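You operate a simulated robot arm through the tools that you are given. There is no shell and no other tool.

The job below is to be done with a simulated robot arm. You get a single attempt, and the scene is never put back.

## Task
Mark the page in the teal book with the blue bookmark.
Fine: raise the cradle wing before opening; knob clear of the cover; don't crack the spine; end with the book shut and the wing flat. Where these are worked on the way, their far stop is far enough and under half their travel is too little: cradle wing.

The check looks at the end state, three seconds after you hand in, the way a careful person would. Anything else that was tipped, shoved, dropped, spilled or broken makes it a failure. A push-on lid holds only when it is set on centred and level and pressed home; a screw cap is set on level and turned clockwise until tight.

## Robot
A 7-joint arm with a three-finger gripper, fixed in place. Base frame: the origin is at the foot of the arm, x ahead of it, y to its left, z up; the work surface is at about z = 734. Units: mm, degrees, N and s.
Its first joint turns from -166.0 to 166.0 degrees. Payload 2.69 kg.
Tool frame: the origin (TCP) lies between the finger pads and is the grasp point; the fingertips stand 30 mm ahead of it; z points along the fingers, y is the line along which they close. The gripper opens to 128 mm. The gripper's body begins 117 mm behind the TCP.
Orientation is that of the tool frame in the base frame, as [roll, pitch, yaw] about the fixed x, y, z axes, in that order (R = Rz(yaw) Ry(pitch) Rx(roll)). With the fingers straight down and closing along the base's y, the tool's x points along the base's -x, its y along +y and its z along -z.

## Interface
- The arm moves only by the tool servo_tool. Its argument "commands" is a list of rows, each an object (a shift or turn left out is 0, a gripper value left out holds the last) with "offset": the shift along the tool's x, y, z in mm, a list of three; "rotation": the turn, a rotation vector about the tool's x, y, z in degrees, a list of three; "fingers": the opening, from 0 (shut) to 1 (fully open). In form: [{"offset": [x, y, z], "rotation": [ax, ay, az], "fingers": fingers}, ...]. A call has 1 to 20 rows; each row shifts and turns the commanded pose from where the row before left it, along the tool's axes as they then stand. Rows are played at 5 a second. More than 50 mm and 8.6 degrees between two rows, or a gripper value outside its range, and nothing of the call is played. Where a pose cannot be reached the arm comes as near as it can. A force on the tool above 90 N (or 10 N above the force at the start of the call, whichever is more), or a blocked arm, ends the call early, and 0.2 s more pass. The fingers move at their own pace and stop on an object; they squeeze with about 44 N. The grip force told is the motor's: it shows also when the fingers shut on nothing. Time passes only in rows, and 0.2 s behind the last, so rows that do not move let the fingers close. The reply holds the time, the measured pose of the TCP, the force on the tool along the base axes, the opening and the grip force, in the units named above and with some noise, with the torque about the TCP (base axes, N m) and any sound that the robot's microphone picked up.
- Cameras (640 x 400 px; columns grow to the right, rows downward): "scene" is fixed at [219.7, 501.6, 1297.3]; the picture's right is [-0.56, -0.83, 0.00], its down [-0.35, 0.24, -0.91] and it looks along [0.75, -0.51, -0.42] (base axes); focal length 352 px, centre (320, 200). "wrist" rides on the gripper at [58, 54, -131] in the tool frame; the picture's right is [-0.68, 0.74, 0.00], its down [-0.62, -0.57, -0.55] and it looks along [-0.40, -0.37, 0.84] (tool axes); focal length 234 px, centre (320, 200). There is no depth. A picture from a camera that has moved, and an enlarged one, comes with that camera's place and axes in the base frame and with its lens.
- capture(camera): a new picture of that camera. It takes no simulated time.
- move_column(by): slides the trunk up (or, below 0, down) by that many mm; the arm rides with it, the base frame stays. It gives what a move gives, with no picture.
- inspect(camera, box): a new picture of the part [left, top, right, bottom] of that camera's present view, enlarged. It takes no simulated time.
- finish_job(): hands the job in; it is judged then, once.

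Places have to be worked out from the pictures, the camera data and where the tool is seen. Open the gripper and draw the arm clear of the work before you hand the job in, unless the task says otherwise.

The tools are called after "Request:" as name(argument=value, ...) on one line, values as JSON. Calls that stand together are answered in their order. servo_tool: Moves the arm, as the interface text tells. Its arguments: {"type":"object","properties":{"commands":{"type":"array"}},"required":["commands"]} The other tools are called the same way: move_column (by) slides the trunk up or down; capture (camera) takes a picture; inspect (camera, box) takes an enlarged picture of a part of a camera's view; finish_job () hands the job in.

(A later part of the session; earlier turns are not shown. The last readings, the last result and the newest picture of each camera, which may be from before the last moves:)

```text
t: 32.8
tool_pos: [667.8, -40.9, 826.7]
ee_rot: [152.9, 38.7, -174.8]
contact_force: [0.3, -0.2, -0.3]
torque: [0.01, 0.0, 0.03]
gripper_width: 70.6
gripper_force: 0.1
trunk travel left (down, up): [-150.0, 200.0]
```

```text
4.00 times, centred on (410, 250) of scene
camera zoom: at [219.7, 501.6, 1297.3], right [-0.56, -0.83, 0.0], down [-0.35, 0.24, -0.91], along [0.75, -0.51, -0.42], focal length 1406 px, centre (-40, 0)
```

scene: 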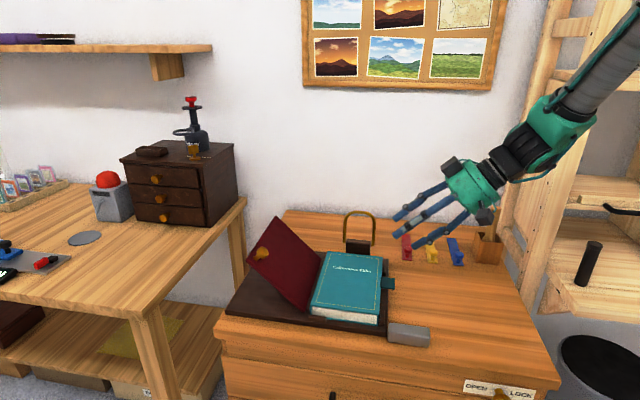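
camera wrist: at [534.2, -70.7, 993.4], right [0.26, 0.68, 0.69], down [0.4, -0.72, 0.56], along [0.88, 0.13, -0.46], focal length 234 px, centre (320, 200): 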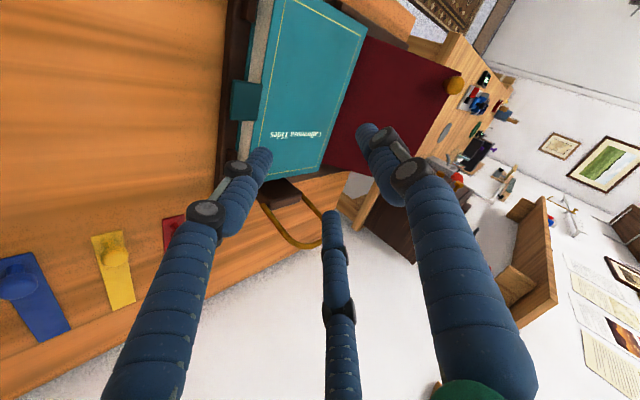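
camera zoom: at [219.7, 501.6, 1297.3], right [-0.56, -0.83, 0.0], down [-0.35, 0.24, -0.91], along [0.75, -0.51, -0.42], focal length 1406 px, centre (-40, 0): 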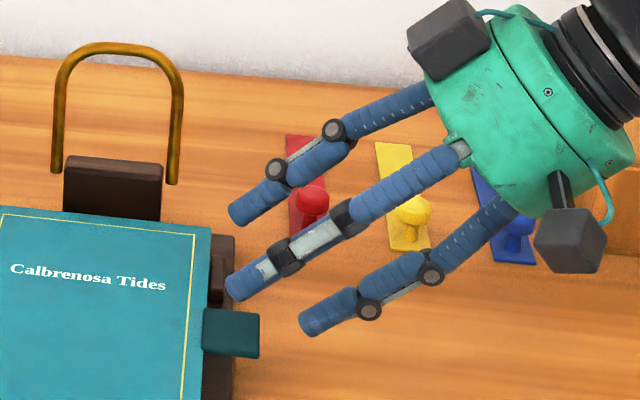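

In the tool frame the tab centre is about 3.7 mm toward the near side. I'll correct for that and lower the hook finger to just right of the tab, with its tip at z≈750.

Request:
servo_tool(commands=[{"offset": [9.2, -3.3, 12.05]}, {"offset": [9.2, -3.3, 12.05]}, {"offset": [0, 0, 0]}])

Request:
inspect(camera="wrist", box=[160, 70, 400, 220])

Request:
inspect(camera="scene", box=[350, 230, 450, 300])

```text
t: 33.5
tool_pos: [668.3, -32.9, 797.8]
ee_rot: [152.7, 38.6, -174.8]
contact_force: [0.4, -0.1, -1.1]
torque: [0.01, -0.01, 0.0]
gripper_width: 70.4
gripper_force: 0.1
trunk travel left (down, up): [-150.0, 200.0]
```

```text
2.67 times, centred on (280, 145) of wrist
camera zoom: at [536.8, -57.9, 870.2], right [0.26, 0.68, 0.69], down [0.41, -0.72, 0.56], along [0.88, 0.13, -0.46], focal length 624 px, centre (427, 347)
```

zoom: 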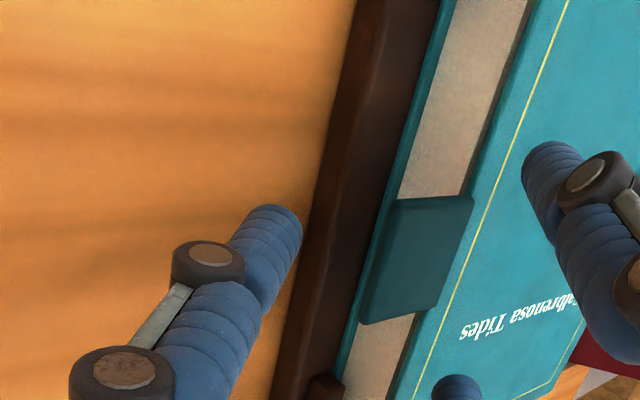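

```text
5.71 times, centred on (400, 265) of scene
camera zoom: at [219.7, 501.6, 1297.3], right [-0.56, -0.83, 0.0], down [-0.35, 0.24, -0.91], along [0.75, -0.51, -0.42], focal length 2009 px, centre (-137, -171)
```

zoom: 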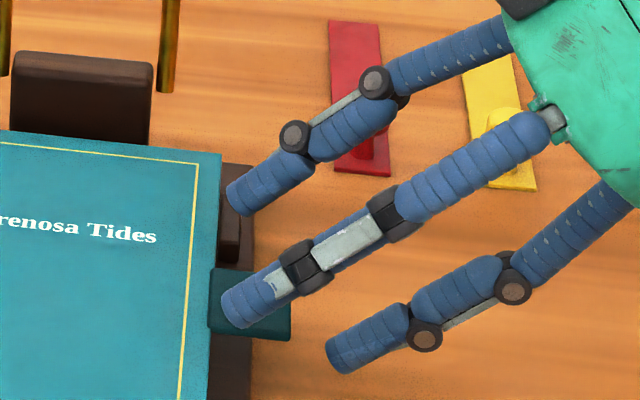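

The tab edge sits just ahead of the hook finger's tip and about 21 mm above its inner face. I'll slide 22 mm to the left so the finger passes beneath the tab, and check before lifting.

Request:
servo_tool(commands=[{"offset": [-6.6, 3.8, 7.9]}, {"offset": [-6.6, 3.8, 7.9]}, {"offset": [0, 0, 0]}])

Request:
inspect(camera="wrist", box=[160, 70, 400, 220])

Request:
inspect(camera="scene", box=[350, 230, 450, 300])

```text
t: 34.4
tool_pos: [685.9, -18.4, 796.6]
ee_rot: [152.8, 38.7, -174.7]
contact_force: [0.2, -0.3, -0.6]
torque: [-0.03, -0.02, 0.04]
gripper_width: 70.3
gripper_force: 0.1
trunk travel left (down, up): [-150.0, 200.0]
```

```text
2.67 times, centred on (280, 145) of wrist
camera zoom: at [554.2, -42.5, 869.9], right [0.26, 0.68, 0.69], down [0.41, -0.72, 0.56], along [0.88, 0.13, -0.46], focal length 624 px, centre (427, 347)
```

zoom: 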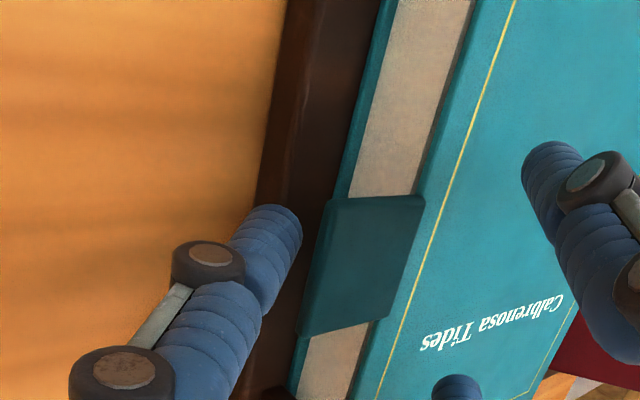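

```text
5.71 times, centred on (400, 265) of scene
camera zoom: at [219.7, 501.6, 1297.3], right [-0.56, -0.83, 0.0], down [-0.35, 0.24, -0.91], along [0.75, -0.51, -0.42], focal length 2009 px, centre (-137, -171)
```

zoom: 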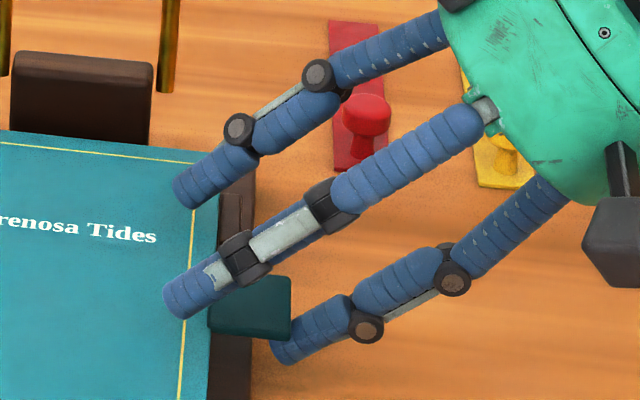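

The scene view shows the finger tip tucked under the tab, and the calculation puts it about 15 mm beyond the tab edge and 5 mm below it. I'll lift slowly through the first 10° of the cover's arc.

Request:
servo_tool(commands=[{"offset": [-6, 3.4, -4.8]}, {"offset": [-6, 3.4, -4.8]}, {"offset": [-6, 3.5, -4.8]}, {"offset": [-6, 3.5, -4.8]}, {"offset": [0, 0, 0]}])

Request:
inspect(camera="scene", box=[230, 180, 470, 330])

```text
t: 35.5
tool_pos: [688.8, -12.3, 830.8]
ee_rot: [152.7, 38.7, -174.8]
contact_force: [-0.4, -1.1, -0.3]
torque: [-0.04, -0.01, 0.01]
gripper_width: 70.9
gripper_force: 0.9
trunk travel left (down, up): [-150.0, 200.0]
```

```text
2.67 times, centred on (350, 255) of scene
camera zoom: at [219.7, 501.6, 1297.3], right [-0.56, -0.83, 0.0], down [-0.35, 0.24, -0.91], along [0.75, -0.51, -0.42], focal length 937 px, centre (240, 53)
```

zoom: 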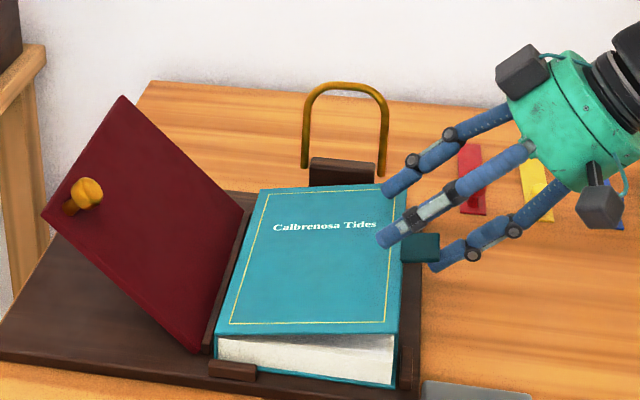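

The cover is lifting with the hook finger under very low force. Continuing along the arc to about 40°.

Request:
servo_tool(commands=[{"offset": [-12, 6.9, -6.2]}, {"offset": [-12, 6.9, -6.2]}, {"offset": [-13, 7.5, -3.7]}, {"offset": [-13, 7.5, -3.7]}, {"offset": [0, 0, 0]}])

Request:
inspect(camera="scene", box=[230, 160, 470, 330])

```text
t: 36.8
tool_pos: [708.1, 5.3, 886.8]
ee_rot: [152.8, 38.8, -174.8]
contact_force: [0.4, -0.7, 0.5]
torque: [0.01, 0.0, 0.01]
gripper_width: 70.6
gripper_force: 0.4
trunk travel left (down, up): [-150.0, 200.0]
```

```text
2.35 times, centred on (350, 245) of scene
camera zoom: at [219.7, 501.6, 1297.3], right [-0.56, -0.83, 0.0], down [-0.35, 0.24, -0.91], along [0.75, -0.51, -0.42], focal length 827 px, centre (249, 94)
```

zoom: 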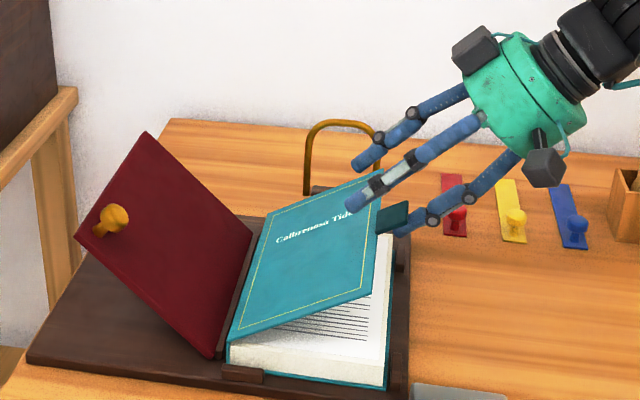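

The cover is at roughly 30° and the printed page shows below it. Continuing to about 60°.

Request:
servo_tool(commands=[{"offset": [-13.6, 7.8, -1.0]}, {"offset": [-13.6, 7.8, -1.0]}, {"offset": [-12.6, 7.3, 1.2]}, {"offset": [-12.6, 7.3, 1.2]}, {"offset": [-11.7, 6.7, 2.6]}, {"offset": [-11.7, 6.7, 2.6]}, {"offset": [0, 0, 0]}])

Request:
inspect(camera="scene", box=[230, 160, 470, 330])

```text
t: 38.4
tool_pos: [754.5, 50.3, 945.6]
ee_rot: [152.8, 38.6, -174.8]
contact_force: [-0.9, -0.4, 0.2]
torque: [-0.03, 0.04, -0.02]
gripper_width: 70.6
gripper_force: 0.2
trunk travel left (down, up): [-150.0, 200.0]
```

```text
2.35 times, centred on (350, 245) of scene
camera zoom: at [219.7, 501.6, 1297.3], right [-0.56, -0.83, 0.0], down [-0.35, 0.24, -0.91], along [0.75, -0.51, -0.42], focal length 827 px, centre (249, 94)
```

zoom: 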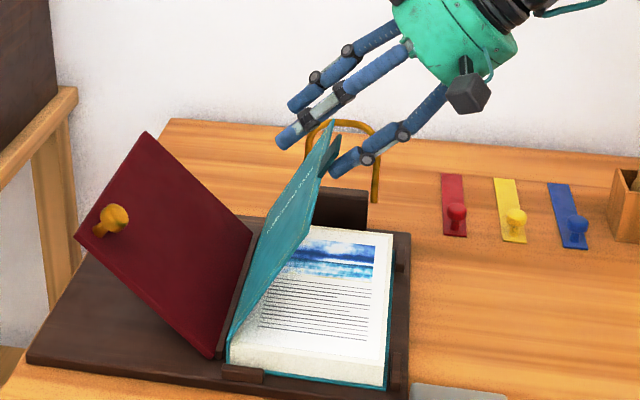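

The cover is at about 60–65° with the page fully visible. Continuing toward vertical.

Request:
servo_tool(commands=[{"offset": [-11.1, 6.4, 4.9]}, {"offset": [-11.1, 6.4, 4.9]}, {"offset": [-10.2, 5.9, 7.0]}, {"offset": [-10.2, 5.9, 7.0]}, {"offset": [0, 0, 0]}])

Request:
inspect(camera="scene", box=[230, 160, 470, 330])

Request:
capture(camera="wrist")

```text
t: 39.5
tool_pos: [788.5, 88.4, 964.4]
ee_rot: [152.8, 38.7, -174.7]
contact_force: [0.3, 0.5, 0.2]
torque: [-0.01, -0.01, -0.03]
gripper_width: 70.5
gripper_force: 0.0
trunk travel left (down, up): [-150.0, 200.0]
```

```text
2.35 times, centred on (350, 245) of scene
camera zoom: at [219.7, 501.6, 1297.3], right [-0.56, -0.83, 0.0], down [-0.35, 0.24, -0.91], along [0.75, -0.51, -0.42], focal length 827 px, centre (249, 94)
```

zoom: 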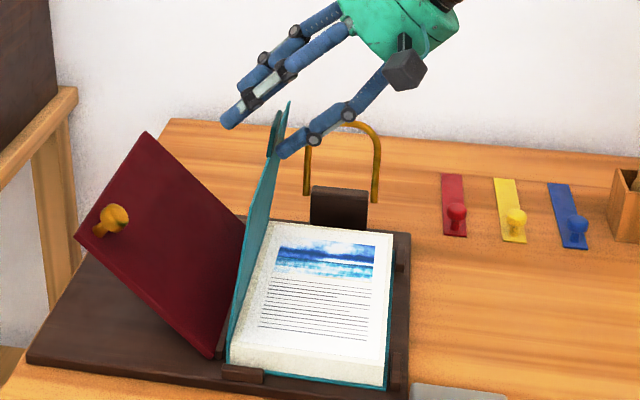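

```text
taken
camera wrist: at [656.9, 63.5, 1036.8], right [0.26, 0.68, 0.69], down [0.41, -0.72, 0.56], along [0.88, 0.13, -0.46], focal length 234 px, centre (320, 200)
```

wrist: 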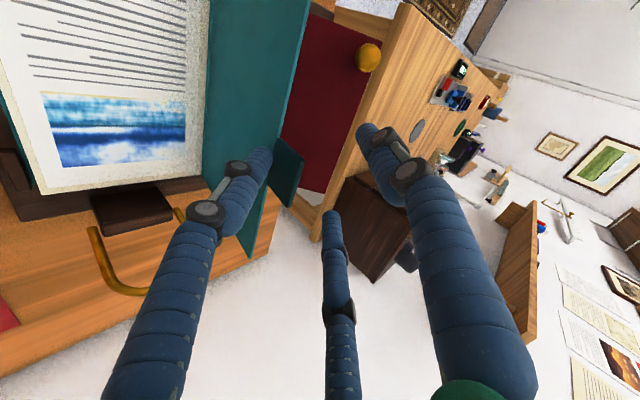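

The cover is at about 85°, with the upper fingers clear of the tab. I'll push gently through vertical toward the raised wing.

Request:
servo_tool(commands=[{"offset": [-9.0, 5.2, 9.0]}, {"offset": [-9.0, 5.2, 9.0]}, {"offset": [0, 0, 0]}])

Request:
inspect(camera="scene", box=[230, 160, 470, 330])

```text
t: 40.4
tool_pos: [809.8, 106.8, 965.9]
ee_rot: [152.8, 38.6, -174.8]
contact_force: [0.6, -0.9, -0.6]
torque: [-0.01, 0.02, -0.01]
gripper_width: 70.4
gripper_force: 0.0
trunk travel left (down, up): [-150.0, 200.0]
```

```text
2.35 times, centred on (350, 245) of scene
camera zoom: at [219.7, 501.6, 1297.3], right [-0.56, -0.83, 0.0], down [-0.35, 0.24, -0.91], along [0.75, -0.51, -0.42], focal length 827 px, centre (249, 94)
```

zoom: 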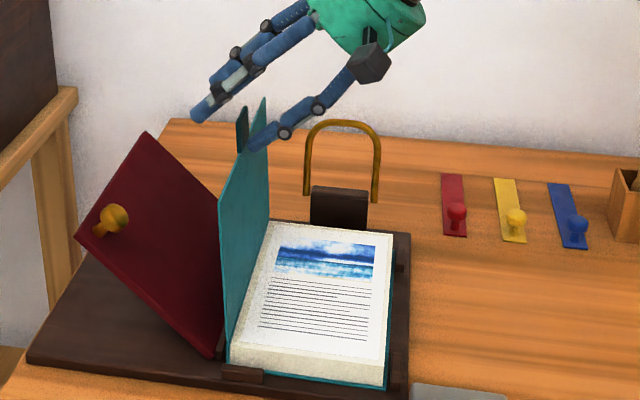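

The cover is just past vertical and still resting near the finger. I'll keep guiding it toward the wing in small steps.

Request:
servo_tool(commands=[{"offset": [-7.5, 4.3, 10.7]}, {"offset": [-7.5, 4.3, 10.7]}, {"offset": [0, 0, 0]}, {"offset": [0, 0, 0]}])

Request:
inspect(camera="scene", box=[230, 160, 470, 330])

```text
t: 41.4
tool_pos: [829.8, 126.5, 962.4]
ee_rot: [152.8, 38.7, -174.6]
contact_force: [0.6, -0.1, 0.0]
torque: [0.03, 0.02, 0.0]
gripper_width: 70.4
gripper_force: 0.1
trunk travel left (down, up): [-150.0, 200.0]
```

```text
2.35 times, centred on (350, 245) of scene
camera zoom: at [219.7, 501.6, 1297.3], right [-0.56, -0.83, 0.0], down [-0.35, 0.24, -0.91], along [0.75, -0.51, -0.42], focal length 827 px, centre (249, 94)
```

zoom: 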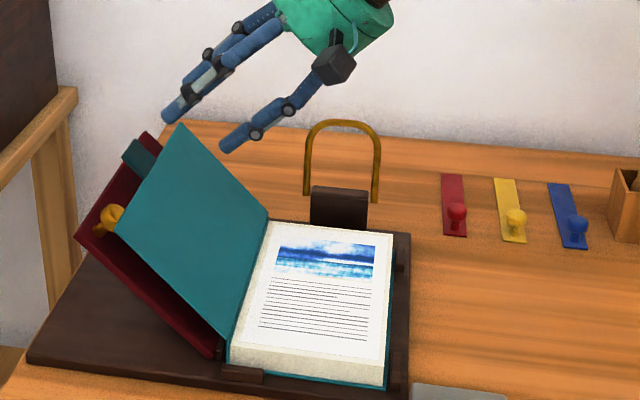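

The cover has fallen open and now leans on the raised wing. I'll zoom in to see how it rests relative to the brass knob and the wing edge.

Request:
inspect(camera="scene", box=[240, 195, 360, 315])

Request:
capture(camera="wrist")

```text
3.33 times, centred on (300, 255) of scene
camera zoom: at [219.7, 501.6, 1297.3], right [-0.56, -0.83, 0.0], down [-0.35, 0.24, -0.91], along [0.75, -0.51, -0.42], focal length 1172 px, centre (387, 17)
```

zoom: 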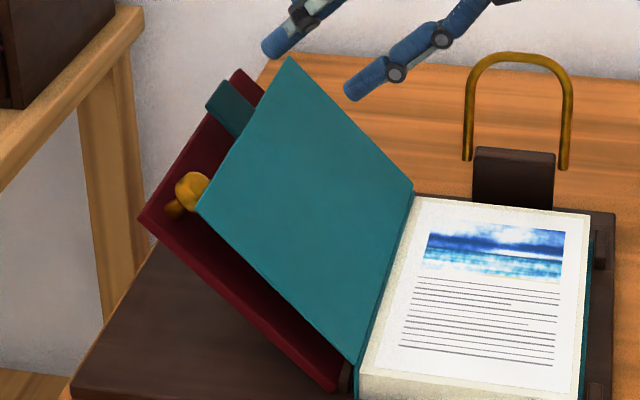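

```text
taken
camera wrist: at [697.2, 102.0, 1036.3], right [0.26, 0.68, 0.69], down [0.41, -0.72, 0.56], along [0.88, 0.13, -0.46], focal length 234 px, centre (320, 200)
```

wrist: 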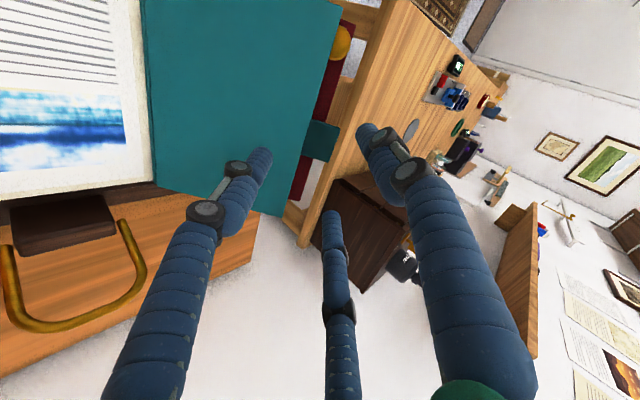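

The cover sits at about 130° open and the wing at about 46°, and the cover's free edge is very close to the brass knob. I'll zoom in on that spot.

Request:
inspect(camera="wrist", box=[270, 0, 390, 75])

Request:
inspect(camera="scene", box=[270, 215, 340, 265])

```text
5.33 times, centred on (330, 38) of wrist
camera zoom: at [697.2, 102.0, 1036.3], right [0.26, 0.68, 0.69], down [0.41, -0.72, 0.56], along [0.88, 0.13, -0.46], focal length 1249 px, centre (267, 1067)
```

zoom: 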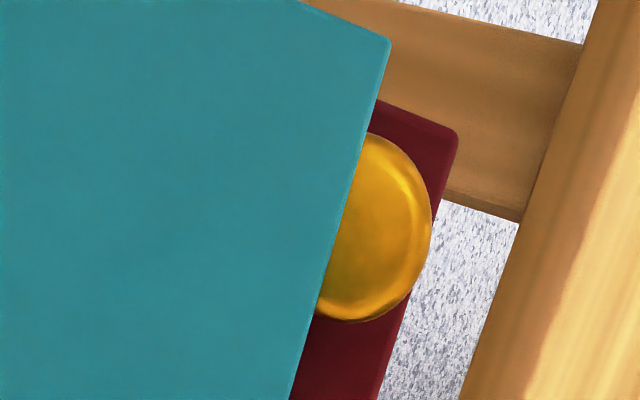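

```text
8.00 times, centred on (305, 240) of scene
camera zoom: at [219.7, 501.6, 1297.3], right [-0.56, -0.83, 0.0], down [-0.35, 0.24, -0.91], along [0.75, -0.51, -0.42], focal length 2812 px, centre (440, -120)
```

zoom: 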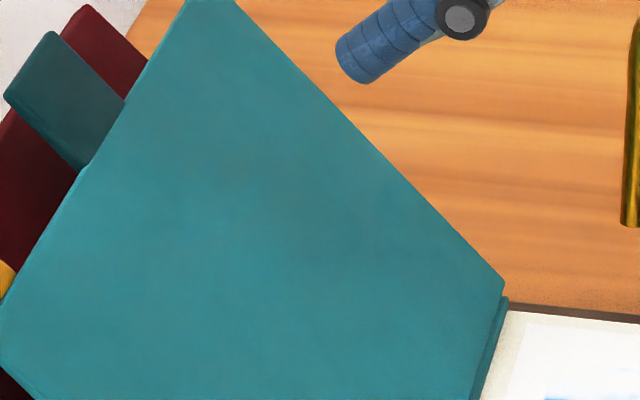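

The cover rests stably beside the knob at about 130°, not over-opened. I'll withdraw the hand up and away to the right, then return it to vertical before fetching the blue bookmark.

Request:
servo_tool(commands=[{"offset": [-9.4, 5.4, -10.4]}, {"offset": [-9.4, 5.4, -10.4]}, {"offset": [22.6, -13, -27]}, {"offset": [22.6, -13, -27]}, {"offset": [22.6, -13, -27]}, {"offset": [22.6, -13, -27]}, {"rotation": [3.83, 6.64, 0]}, {"rotation": [3.83, 6.64, 0]}, {"rotation": [3.83, 6.64, 0]}, {"rotation": [3.83, 6.64, 0]}, {"rotation": [3.83, 6.64, 0]}, {"rotation": [3.83, 6.64, 0]}, {"offset": [0, 0, 0]}])

Request:
capture(camera="scene")

Request:
capture(camera="wrist")

```text
t: 44.1
tool_pos: [723.0, 20.2, 992.6]
ee_rot: [-179.8, 0.0, -165.1]
contact_force: [0.3, 0.4, -0.3]
torque: [-0.05, 0.02, -0.01]
gripper_width: 70.4
gripper_force: 0.0
trunk travel left (down, up): [-150.0, 200.0]
```

```text
taken
```

scene: 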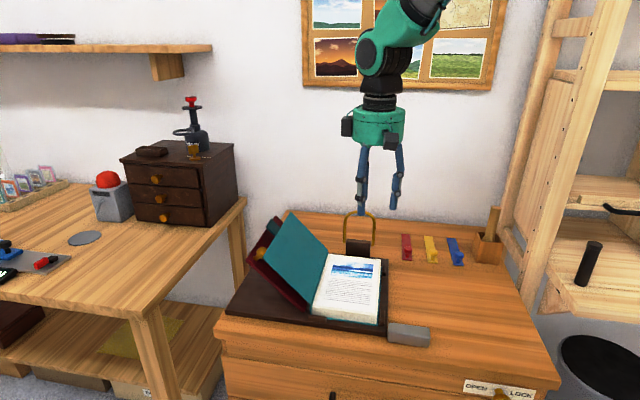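

```text
taken
camera wrist: at [652.0, 56.6, 1123.4], right [0.46, 0.89, 0.0], down [0.74, -0.39, 0.55], along [0.49, -0.26, -0.83], focal length 234 px, centre (320, 200)
```

wrist: 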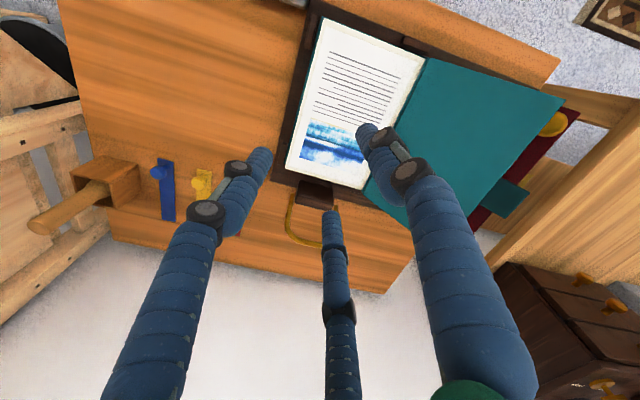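

The hand is vertical again (yaw -165°) and the book is lying open. I'll measure the page and the book's near edge from this view, and look at the blue bookmark.

Request:
inspect(camera="wrist", box=[260, 0, 460, 125])

Request:
inspect(camera="scene", box=[300, 245, 400, 335])

Request:
inspect(camera="scene", box=[425, 220, 505, 280])

```text
3.20 times, centred on (360, 62) of wrist
camera zoom: at [652.0, 56.6, 1123.4], right [0.46, 0.89, 0.0], down [0.74, -0.39, 0.55], along [0.49, -0.26, -0.83], focal length 749 px, centre (192, 640)
```

zoom: 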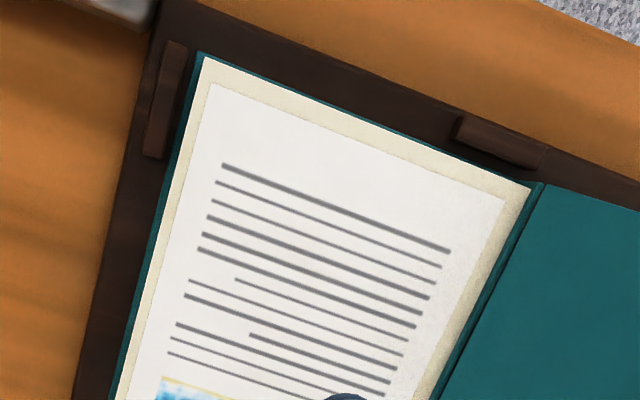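

```text
4.44 times, centred on (350, 290) of scene
camera zoom: at [219.7, 501.6, 1297.3], right [-0.56, -0.83, 0.0], down [-0.35, 0.24, -0.91], along [0.75, -0.51, -0.42], focal length 1562 px, centre (187, -200)
```

zoom: 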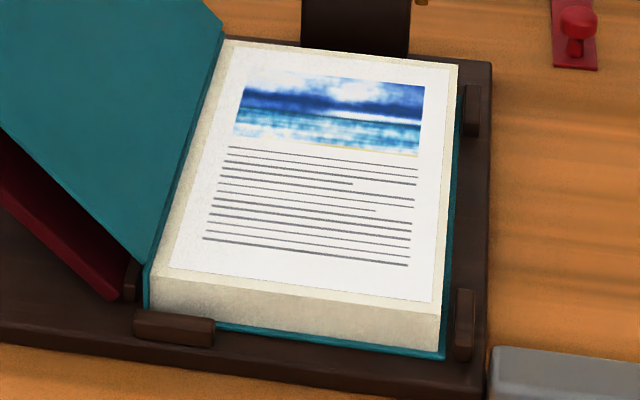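

```text
6.67 times, centred on (465, 250) of scene
camera zoom: at [219.7, 501.6, 1297.3], right [-0.56, -0.83, 0.0], down [-0.35, 0.24, -0.91], along [0.75, -0.51, -0.42], focal length 2344 px, centre (-647, -133)
```

zoom: 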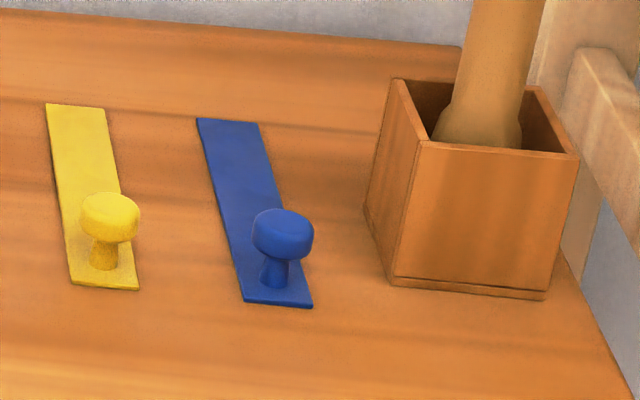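

The page's near edge is at a≈387. The blue knob is near l≈287, a≈668, with the wooden holder about 45 mm to its right. I'll roll the hand 60° so no finger points at the holder, then hover over the blue knob.

Request:
servo_tool(commands=[{"rotation": [0, 0, 8.57]}, {"rotation": [0, 0, 8.57]}, {"rotation": [0, 0, 8.57]}, {"rotation": [0, 0, 8.57]}, {"rotation": [0, 0, 8.57]}, {"rotation": [0, 0, 8.57]}, {"rotation": [0, 0, 8.57]}, {"offset": [-24.7, -34.2, 10]}, {"offset": [-24.7, -34.2, 10]}, {"offset": [-24.7, -34.2, 10]}, {"offset": [-24.7, -34.2, 10]}, {"offset": [-24.7, -34.2, 10]}, {"offset": [-24.7, -34.2, 10]}, {"offset": [-24.7, -34.2, 10]}, {"offset": [0, 0, 0], "fingers": 0.5}])

Request:
capture(camera="wrist")

Request:
capture(camera="scene")

```text
t: 47.4
tool_pos: [671.6, -271.3, 923.1]
ee_rot: [179.9, 0.1, 134.9]
contact_force: [-0.3, -0.3, -0.9]
torque: [0.04, 0.04, 0.02]
gripper_width: 63.7
gripper_force: 0.1
trunk travel left (down, up): [-150.0, 200.0]
```

```text
taken
camera wrist: at [668.9, -192.4, 1053.4], right [1.0, 0.04, 0.0], down [0.03, -0.83, 0.55], along [0.02, -0.55, -0.84], focal length 234 px, centre (320, 200)
```

wrist: 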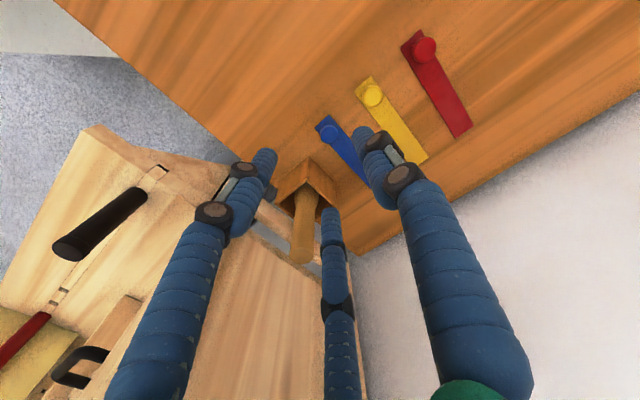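

```text
taken
```

scene: 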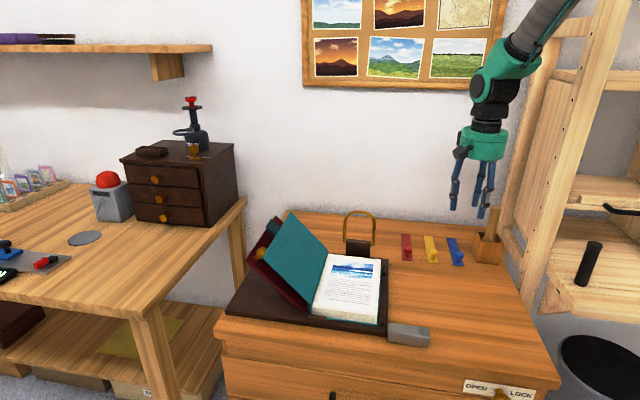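

Hovering over the bookmarks; the blue one's knob shows near (328, 132). I'll zoom in to compute its place in the tool frame.

Request:
inspect(camera="wrist", box=[280, 95, 400, 170])

Request:
inspect(camera="scene", box=[400, 180, 540, 290])

```text
5.33 times, centred on (340, 132) of wrist
camera zoom: at [668.9, -192.4, 1053.4], right [1.0, 0.04, 0.0], down [0.03, -0.83, 0.55], along [0.02, -0.55, -0.84], focal length 1249 px, centre (213, 560)
```

zoom: 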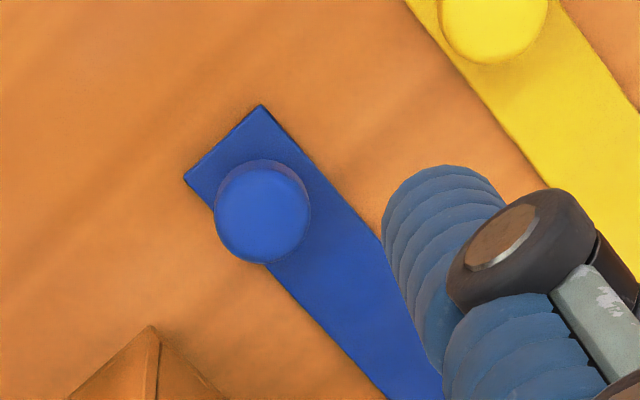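

```text
3.64 times, centred on (470, 235) of scene
camera zoom: at [219.7, 501.6, 1297.3], right [-0.56, -0.83, 0.0], down [-0.35, 0.24, -0.91], along [0.75, -0.51, -0.42], focal length 1278 px, centre (-226, 73)
```

zoom: 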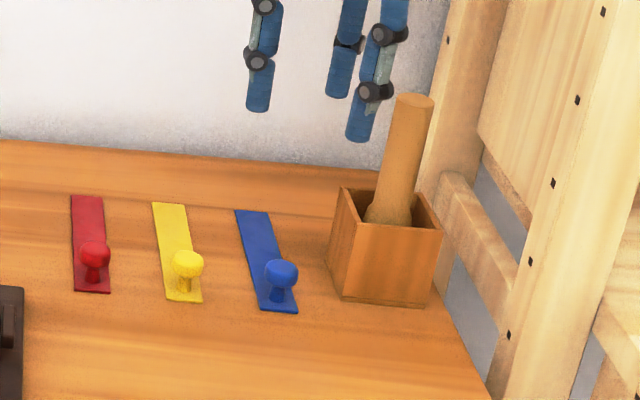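

In the tool frame the blue knob is about 17.6 mm further along -x and centred in y, about 23 mm across. I'll shift over it, narrow the fingers to 40 mm so they clear the holder, and come down to tips at about z=805.

Request:
servo_tool(commands=[{"offset": [-17.6, 0, 0], "fingers": 0.31}, {"offset": [0, 0, 30]}, {"offset": [0, 0, 30]}, {"offset": [0, 0, 28]}, {"offset": [0, 0, 0]}])

Request:
inspect(camera="wrist", box=[260, 110, 380, 185])

Request:
inspect(camera="scene", box=[410, 170, 530, 280])

```text
t: 48.5
tool_pos: [689.2, -284.6, 835.2]
ee_rot: [-179.9, 0.1, 134.9]
contact_force: [0.2, 0.0, -0.5]
torque: [0.02, 0.02, 0.0]
gripper_width: 39.8
gripper_force: 0.1
trunk travel left (down, up): [-150.0, 200.0]
```

```text
5.33 times, centred on (320, 148) of wrist
camera zoom: at [684.9, -204.9, 965.6], right [1.0, 0.04, 0.0], down [0.03, -0.83, 0.55], along [0.02, -0.55, -0.84], focal length 1249 px, centre (320, 480)
```

zoom: 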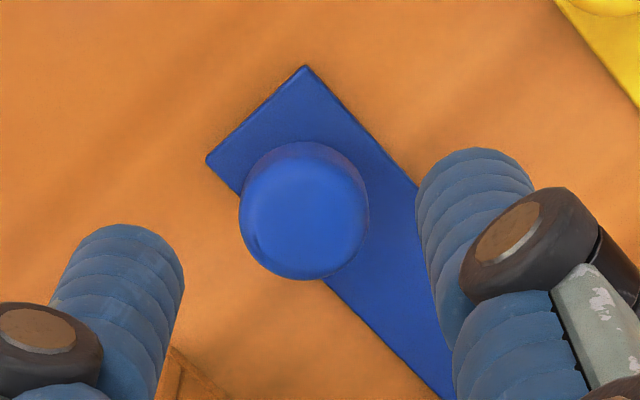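

```text
3.64 times, centred on (470, 225) of scene
camera zoom: at [219.7, 501.6, 1297.3], right [-0.56, -0.83, 0.0], down [-0.35, 0.24, -0.91], along [0.75, -0.51, -0.42], focal length 1278 px, centre (-226, 109)
```

zoom: 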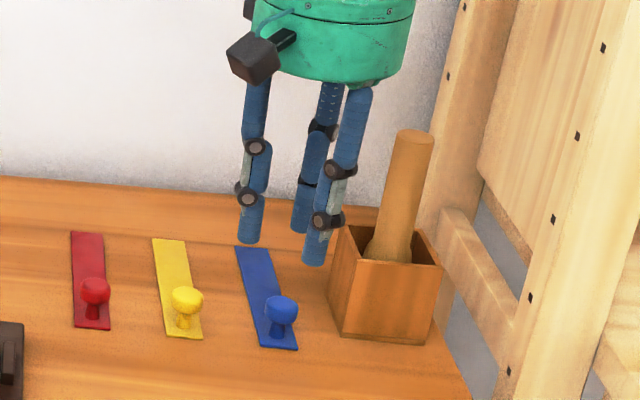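

The knob is within about 2 mm of the axis. I'll trim by (+1.7, -2.1) and lower to tips at about z=772, just above the cap.

Request:
servo_tool(commands=[{"offset": [1.7, -2.1, 11]}, {"offset": [0, 0, 12]}, {"offset": [0, 0, 10]}, {"offset": [0, 0, 0]}])

Request:
inspect(camera="wrist", box=[260, 120, 380, 195])

Request:
inspect(camera="scene", box=[420, 200, 520, 280])

```text
t: 49.5
tool_pos: [686.4, -285.8, 803.7]
ee_rot: [179.9, 0.1, 134.9]
contact_force: [0.4, -0.5, 0.8]
torque: [0.03, 0.03, 0.02]
gripper_width: 39.9
gripper_force: 0.0
trunk travel left (down, up): [-150.0, 200.0]
```

```text
5.33 times, centred on (320, 158) of wrist
camera zoom: at [681.9, -206.3, 933.7], right [1.0, 0.04, 0.0], down [0.03, -0.83, 0.55], along [0.02, -0.55, -0.84], focal length 1249 px, centre (320, 427)
```

zoom: 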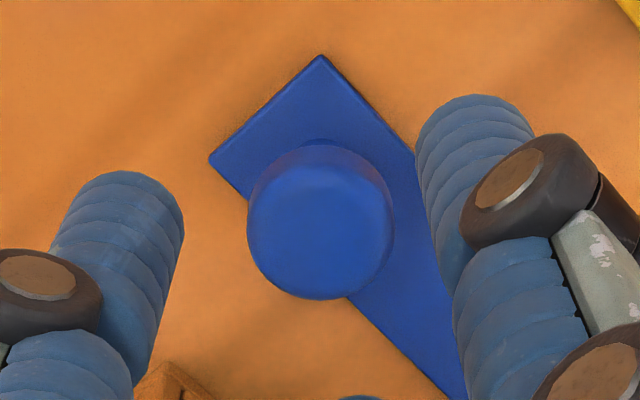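

```text
5.00 times, centred on (470, 240) of scene
camera zoom: at [219.7, 501.6, 1297.3], right [-0.56, -0.83, 0.0], down [-0.35, 0.24, -0.91], along [0.75, -0.51, -0.42], focal length 1758 px, centre (-430, 0)
```

zoom: 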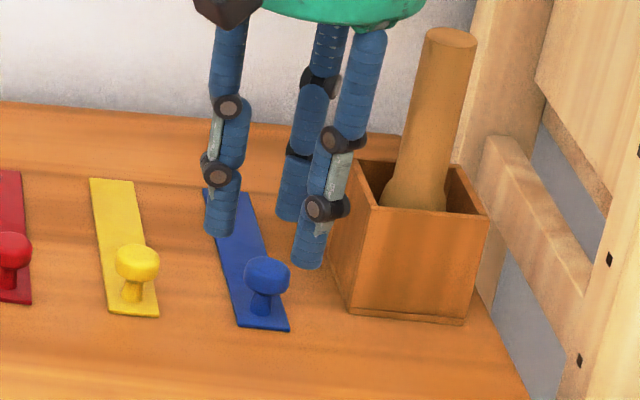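

Comparing the cap's apparent size across views, its centre is likely nearer z≈748, still well centred. I'll descend in small steps to tips at about z=742, watching for contact with the strip or the holder.

Request:
servo_tool(commands=[{"offset": [-0.8, -0.4, 8]}, {"offset": [0, 0, 8]}, {"offset": [0, 0, 7]}, {"offset": [0, 0, 6]}, {"offset": [0, 0, 0]}])

Request:
inspect(camera="wrist", box=[260, 130, 380, 205])

Request:
inspect(camera="scene", box=[420, 200, 520, 280])

```text
t: 50.8
tool_pos: [685.2, -286.4, 773.6]
ee_rot: [-179.9, 0.1, 134.9]
contact_force: [-0.2, -0.8, -0.4]
torque: [0.04, -0.02, 0.01]
gripper_width: 39.6
gripper_force: 0.1
trunk travel left (down, up): [-150.0, 200.0]
```

```text
5.33 times, centred on (320, 168) of wrist
camera zoom: at [681.9, -206.8, 904.6], right [1.0, 0.04, 0.0], down [0.03, -0.83, 0.55], along [0.02, -0.55, -0.84], focal length 1249 px, centre (320, 373)
```

zoom: 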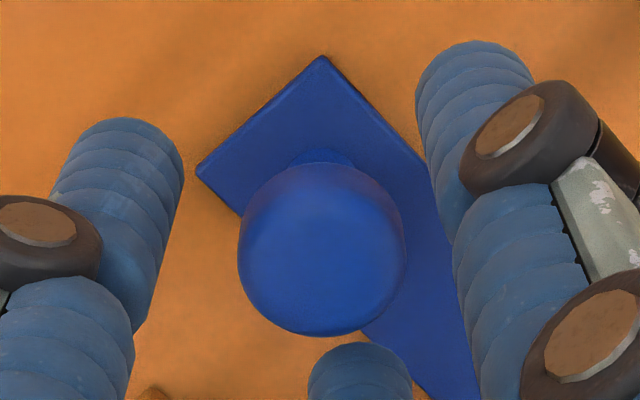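

```text
5.00 times, centred on (470, 240) of scene
camera zoom: at [219.7, 501.6, 1297.3], right [-0.56, -0.83, 0.0], down [-0.35, 0.24, -0.91], along [0.75, -0.51, -0.42], focal length 1758 px, centre (-430, 0)
```

zoom: 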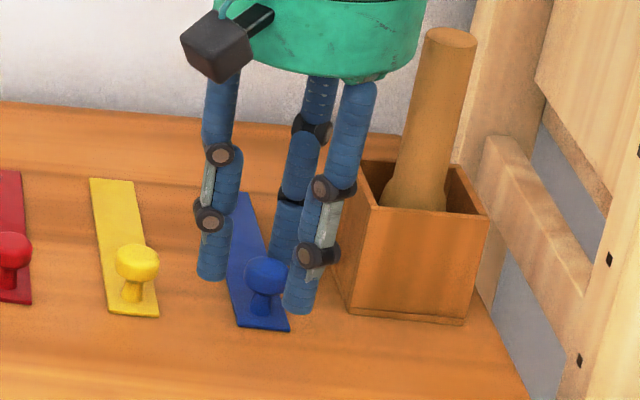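

The cap centre is now about 3–6 mm above the fingertips. I'll trim 1.5 mm, go 4 mm lower to get under the cap's widest part, and check the force.

Request:
servo_tool(commands=[{"offset": [-1.5, -1.0, 2]}, {"offset": [0, 0, 2]}, {"offset": [0, 0, 0]}])

Request:
inspect(camera="scene", box=[430, 220, 500, 276])

```text
t: 51.5
tool_pos: [686.2, -287.7, 771.1]
ee_rot: [180.0, 0.2, 135.0]
contact_force: [0.3, 0.1, -0.4]
torque: [0.04, -0.02, 0.02]
gripper_width: 39.9
gripper_force: 0.1
trunk travel left (down, up): [-150.0, 200.0]
```

```text
7.14 times, centred on (465, 248) of scene
camera zoom: at [219.7, 501.6, 1297.3], right [-0.56, -0.83, 0.0], down [-0.35, 0.24, -0.91], along [0.75, -0.51, -0.42], focal length 2511 px, centre (-716, -143)
```

zoom: 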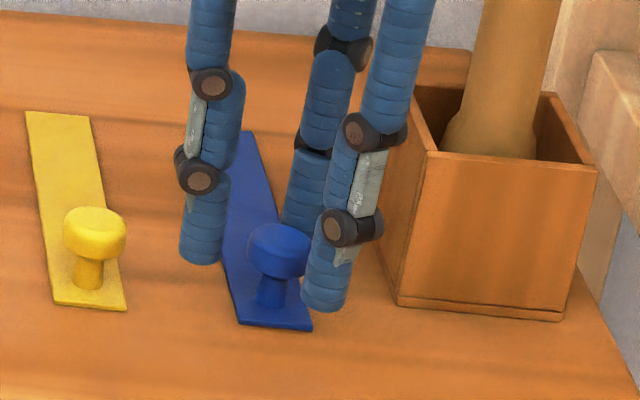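

No contact and the knob is enclosed by the three fingertips. I'll close in two stages and watch the lateral force.

Request:
servo_tool(commands=[{"fingers": 0.22}, {"offset": [0, 0, 0]}, {"fingers": 0.12}, {"offset": [0, 0, 0]}, {"offset": [0, 0, 0]}])

Request:
inspect(camera="wrist", box=[260, 130, 380, 205])

Request:
inspect(camera="scene", box=[430, 220, 500, 276])

```text
t: 52.8
tool_pos: [685.3, -286.7, 771.0]
ee_rot: [180.0, 0.1, 134.9]
contact_force: [0.8, 0.7, 0.2]
torque: [0.0, -0.01, -0.01]
gripper_width: 22.2
gripper_force: 44.1
trunk travel left (down, up): [-150.0, 200.0]
```

```text
5.33 times, centred on (320, 168) of wrist
camera zoom: at [682.1, -207.6, 901.5], right [1.0, 0.04, 0.0], down [0.03, -0.83, 0.55], along [0.02, -0.55, -0.84], focal length 1249 px, centre (320, 373)
```

zoom: 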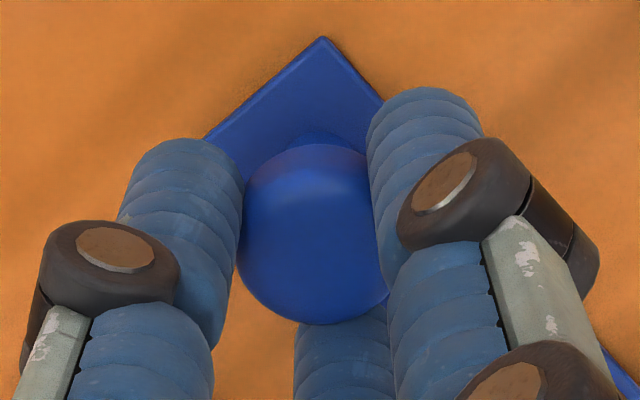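

```text
7.14 times, centred on (465, 248) of scene
camera zoom: at [219.7, 501.6, 1297.3], right [-0.56, -0.83, 0.0], down [-0.35, 0.24, -0.91], along [0.75, -0.51, -0.42], focal length 2511 px, centre (-716, -143)
```

zoom: 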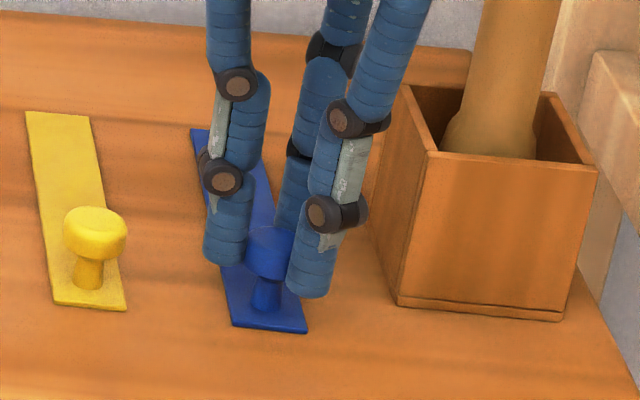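

Gripped at 22 mm with the full 44 N and no side load. I'll lift straight up 100 mm, clear of the holder, and check how the bookmark hangs.

Request:
servo_tool(commands=[{"offset": [0, 0, -8]}, {"offset": [0, 0, -20]}, {"offset": [0, 0, -25]}, {"offset": [0, 0, -25]}, {"offset": [0, 0, -25]}, {"offset": [0, 0, 0]}])

Request:
inspect(camera="scene", box=[380, 130, 540, 290])

Request:
capture(camera="wrist")

```text
t: 54.1
tool_pos: [686.1, -288.5, 874.6]
ee_rot: [-180.0, 0.2, 134.9]
contact_force: [-0.7, 0.5, 0.4]
torque: [0.04, 0.02, 0.02]
gripper_width: 22.2
gripper_force: 44.1
trunk travel left (down, up): [-150.0, 200.0]
```

```text
2.50 times, centred on (460, 210) of scene
camera zoom: at [219.7, 501.6, 1297.3], right [-0.56, -0.83, 0.0], down [-0.35, 0.24, -0.91], along [0.75, -0.51, -0.42], focal length 879 px, centre (-30, 175)
```

zoom: 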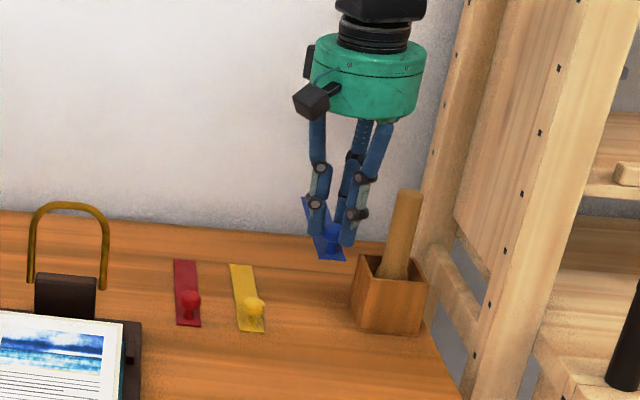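

```text
taken
camera wrist: at [681.4, -208.8, 1004.7], right [1.0, 0.04, 0.0], down [0.03, -0.83, 0.55], along [0.02, -0.55, -0.84], focal length 234 px, centre (320, 200)
```

wrist: 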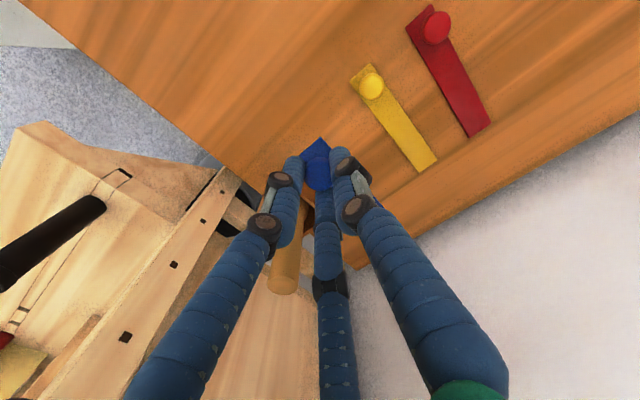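

The bookmark is lifted and looks level. I'll zoom in to check its orientation before carrying it.

Request:
inspect(camera="scene", box=[440, 190, 500, 240])

Request:
inspect(camera="wrist", box=[260, 130, 380, 205])

```text
8.00 times, centred on (470, 215) of scene
camera zoom: at [219.7, 501.6, 1297.3], right [-0.56, -0.83, 0.0], down [-0.35, 0.24, -0.91], along [0.75, -0.51, -0.42], focal length 2812 px, centre (-880, 80)
```

zoom: 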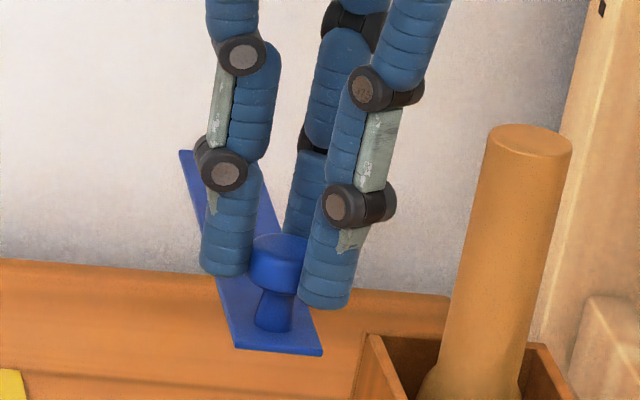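

```text
5.33 times, centred on (320, 168) of wrist
camera zoom: at [681.4, -208.8, 1004.7], right [1.0, 0.04, 0.0], down [0.03, -0.83, 0.55], along [0.02, -0.55, -0.84], focal length 1249 px, centre (320, 373)
```

zoom: 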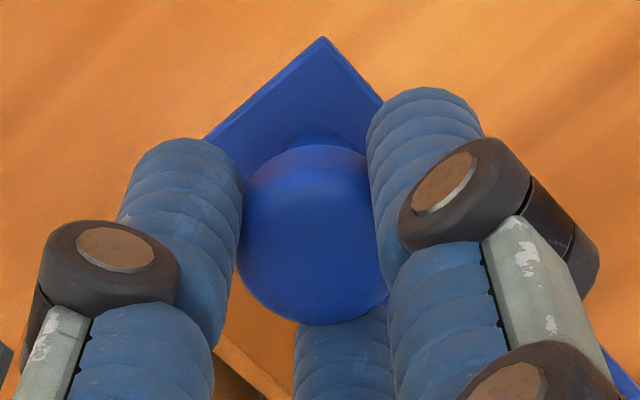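

The bookmark is level, knob at the near end, strip pointing away, and its underside about 20 mm below the fingertips. I'll carry it toward the near side first and then left, staying clear of the brass loop and the open cover.

Request:
servo_tool(commands=[{"offset": [20, 0, -3]}, {"offset": [30, 0, 0]}, {"offset": [30, 0, 0]}, {"offset": [30, 0, 0]}, {"offset": [30, 0, 0]}, {"offset": [30, 0, 0]}, {"offset": [30, 0, 0]}, {"offset": [30, 0, 0]}, {"offset": [30, 0, 0]}, {"offset": [30, 0, 0]}, {"offset": [30, 0, 0]}, {"offset": [0, 0, 0]}])

Request:
servo_tool(commands=[{"offset": [0, 18, 0]}, {"offset": [0, 30, 0]}, {"offset": [0, 30, 0]}, {"offset": [0, 30, 0]}, {"offset": [0, 30, 0]}, {"offset": [0, 30, 0]}, {"offset": [0, 30, 0]}, {"offset": [0, 30, 0]}, {"offset": [0, 30, 0]}, {"offset": [0, 20, 0]}, {"offset": [0, 0, 0]}])

Request:
capture(camera="scene")

Request:
capture(camera="wrist")

```text
t: 56.8
tool_pos: [457.3, -59.8, 876.3]
ee_rot: [180.0, 0.2, 134.9]
contact_force: [0.3, 0.4, -1.0]
torque: [0.01, 0.0, 0.03]
gripper_width: 22.5
gripper_force: 44.4
trunk travel left (down, up): [-150.0, 200.0]
```

```text
t: 59.1
tool_pos: [657.7, 136.6, 873.9]
ee_rot: [-179.9, 0.2, 134.9]
contact_force: [0.2, 0.1, -0.2]
torque: [0.03, 0.05, -0.01]
gripper_width: 22.1
gripper_force: 44.6
trunk travel left (down, up): [-150.0, 200.0]
```

```text
taken
```

scene: 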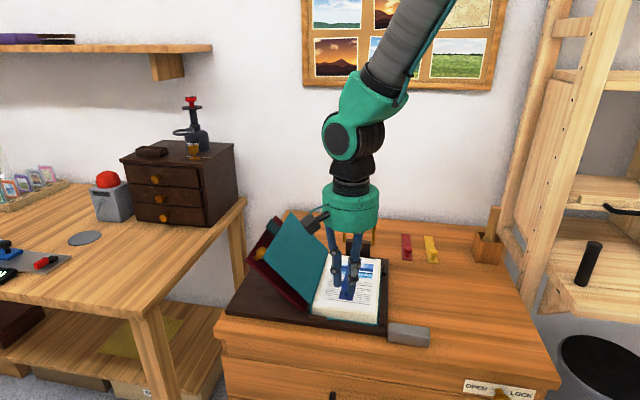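

```text
taken
camera wrist: at [653.7, 215.8, 1006.3], right [1.0, 0.04, 0.0], down [0.03, -0.83, 0.55], along [0.02, -0.55, -0.84], focal length 234 px, centre (320, 200)
```

wrist: 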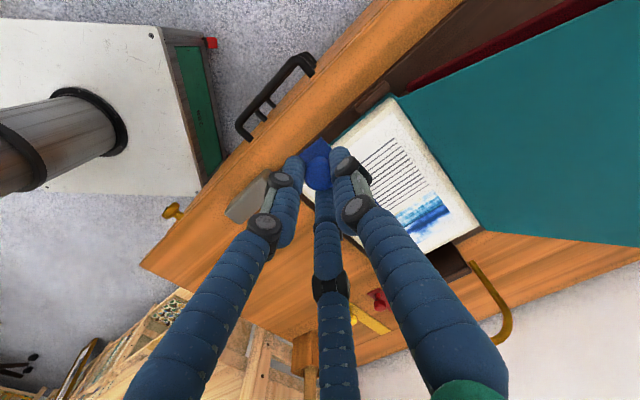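

The bookmark is over the page with the hand at l≈561, a≈368. I'll zoom in to check the strip over the page and the knob beyond the near edge before lowering.

Request:
inspect(camera="scene", box=[290, 230, 410, 330])

Request:
inspect(camera="wrist", box=[240, 80, 480, 230])

```text
4.00 times, centred on (350, 280) of scene
camera zoom: at [219.7, 501.6, 1297.3], right [-0.56, -0.83, 0.0], down [-0.35, 0.24, -0.91], along [0.75, -0.51, -0.42], focal length 1406 px, centre (200, -120)
```

zoom: 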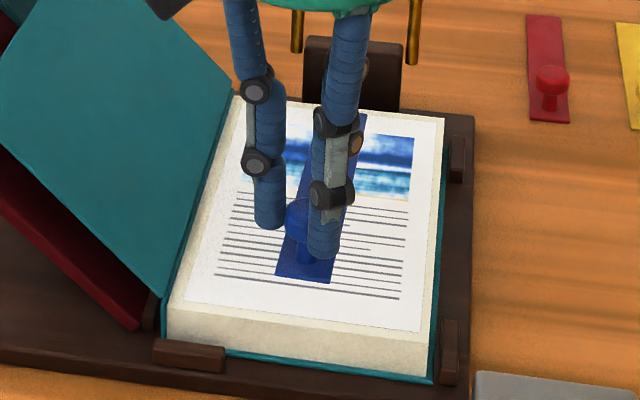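

```text
2.67 times, centred on (360, 155) of wrist
camera zoom: at [653.7, 215.8, 1006.3], right [1.0, 0.04, 0.0], down [0.03, -0.83, 0.55], along [0.02, -0.55, -0.84], focal length 624 px, centre (213, 320)
```

zoom: 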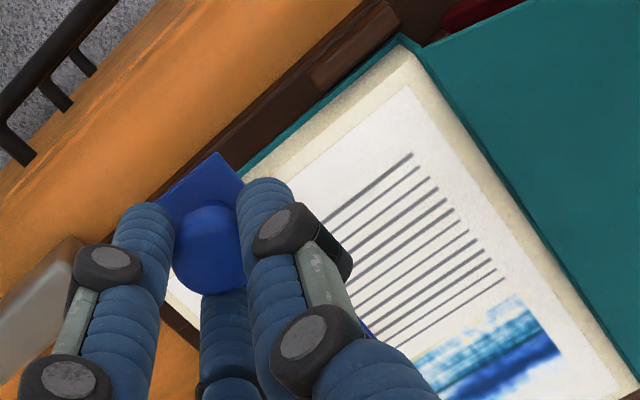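

The page's near edge is at a≈385, so I'll shift the knob about 3 mm further out (knob at a≈365.5, cap about 7 mm beyond the cover edge) and lower to roughly 12 mm above the page.

Request:
servo_tool(commands=[{"offset": [3, 0, 15]}, {"offset": [0, 0, 15]}, {"offset": [0, 0, 15]}, {"offset": [0, 0, 0]}])

Request:
inspect(camera="scene", box=[290, 240, 410, 340])

Request:
inspect(camera="wrist", box=[240, 80, 480, 230])

```text
t: 60.1
tool_pos: [655.6, 138.6, 831.9]
ee_rot: [180.0, 0.2, 135.0]
contact_force: [-0.4, -0.6, -0.5]
torque: [0.03, 0.04, 0.01]
gripper_width: 22.1
gripper_force: 44.1
trunk travel left (down, up): [-150.0, 200.0]
```

```text
4.00 times, centred on (350, 290) of scene
camera zoom: at [219.7, 501.6, 1297.3], right [-0.56, -0.83, 0.0], down [-0.35, 0.24, -0.91], along [0.75, -0.51, -0.42], focal length 1406 px, centre (200, -160)
```

zoom: 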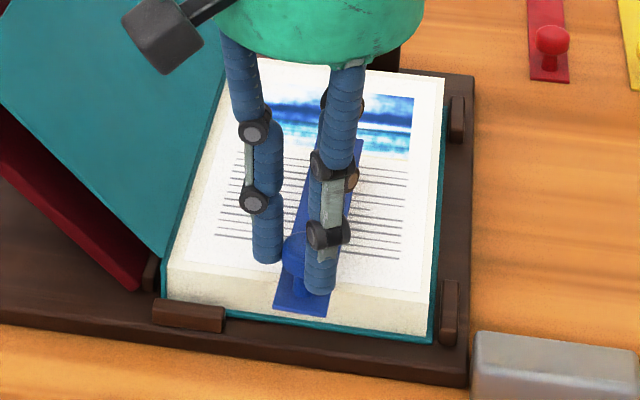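

```text
2.67 times, centred on (360, 155) of wrist
camera zoom: at [651.3, 217.8, 961.7], right [1.0, 0.04, 0.0], down [0.03, -0.83, 0.55], along [0.02, -0.55, -0.84], focal length 624 px, centre (213, 320)
```

zoom: 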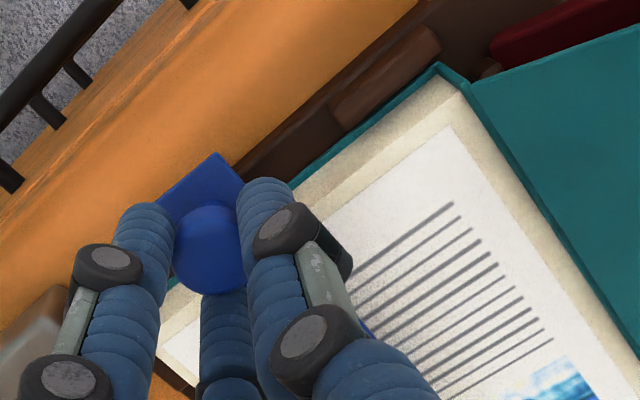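

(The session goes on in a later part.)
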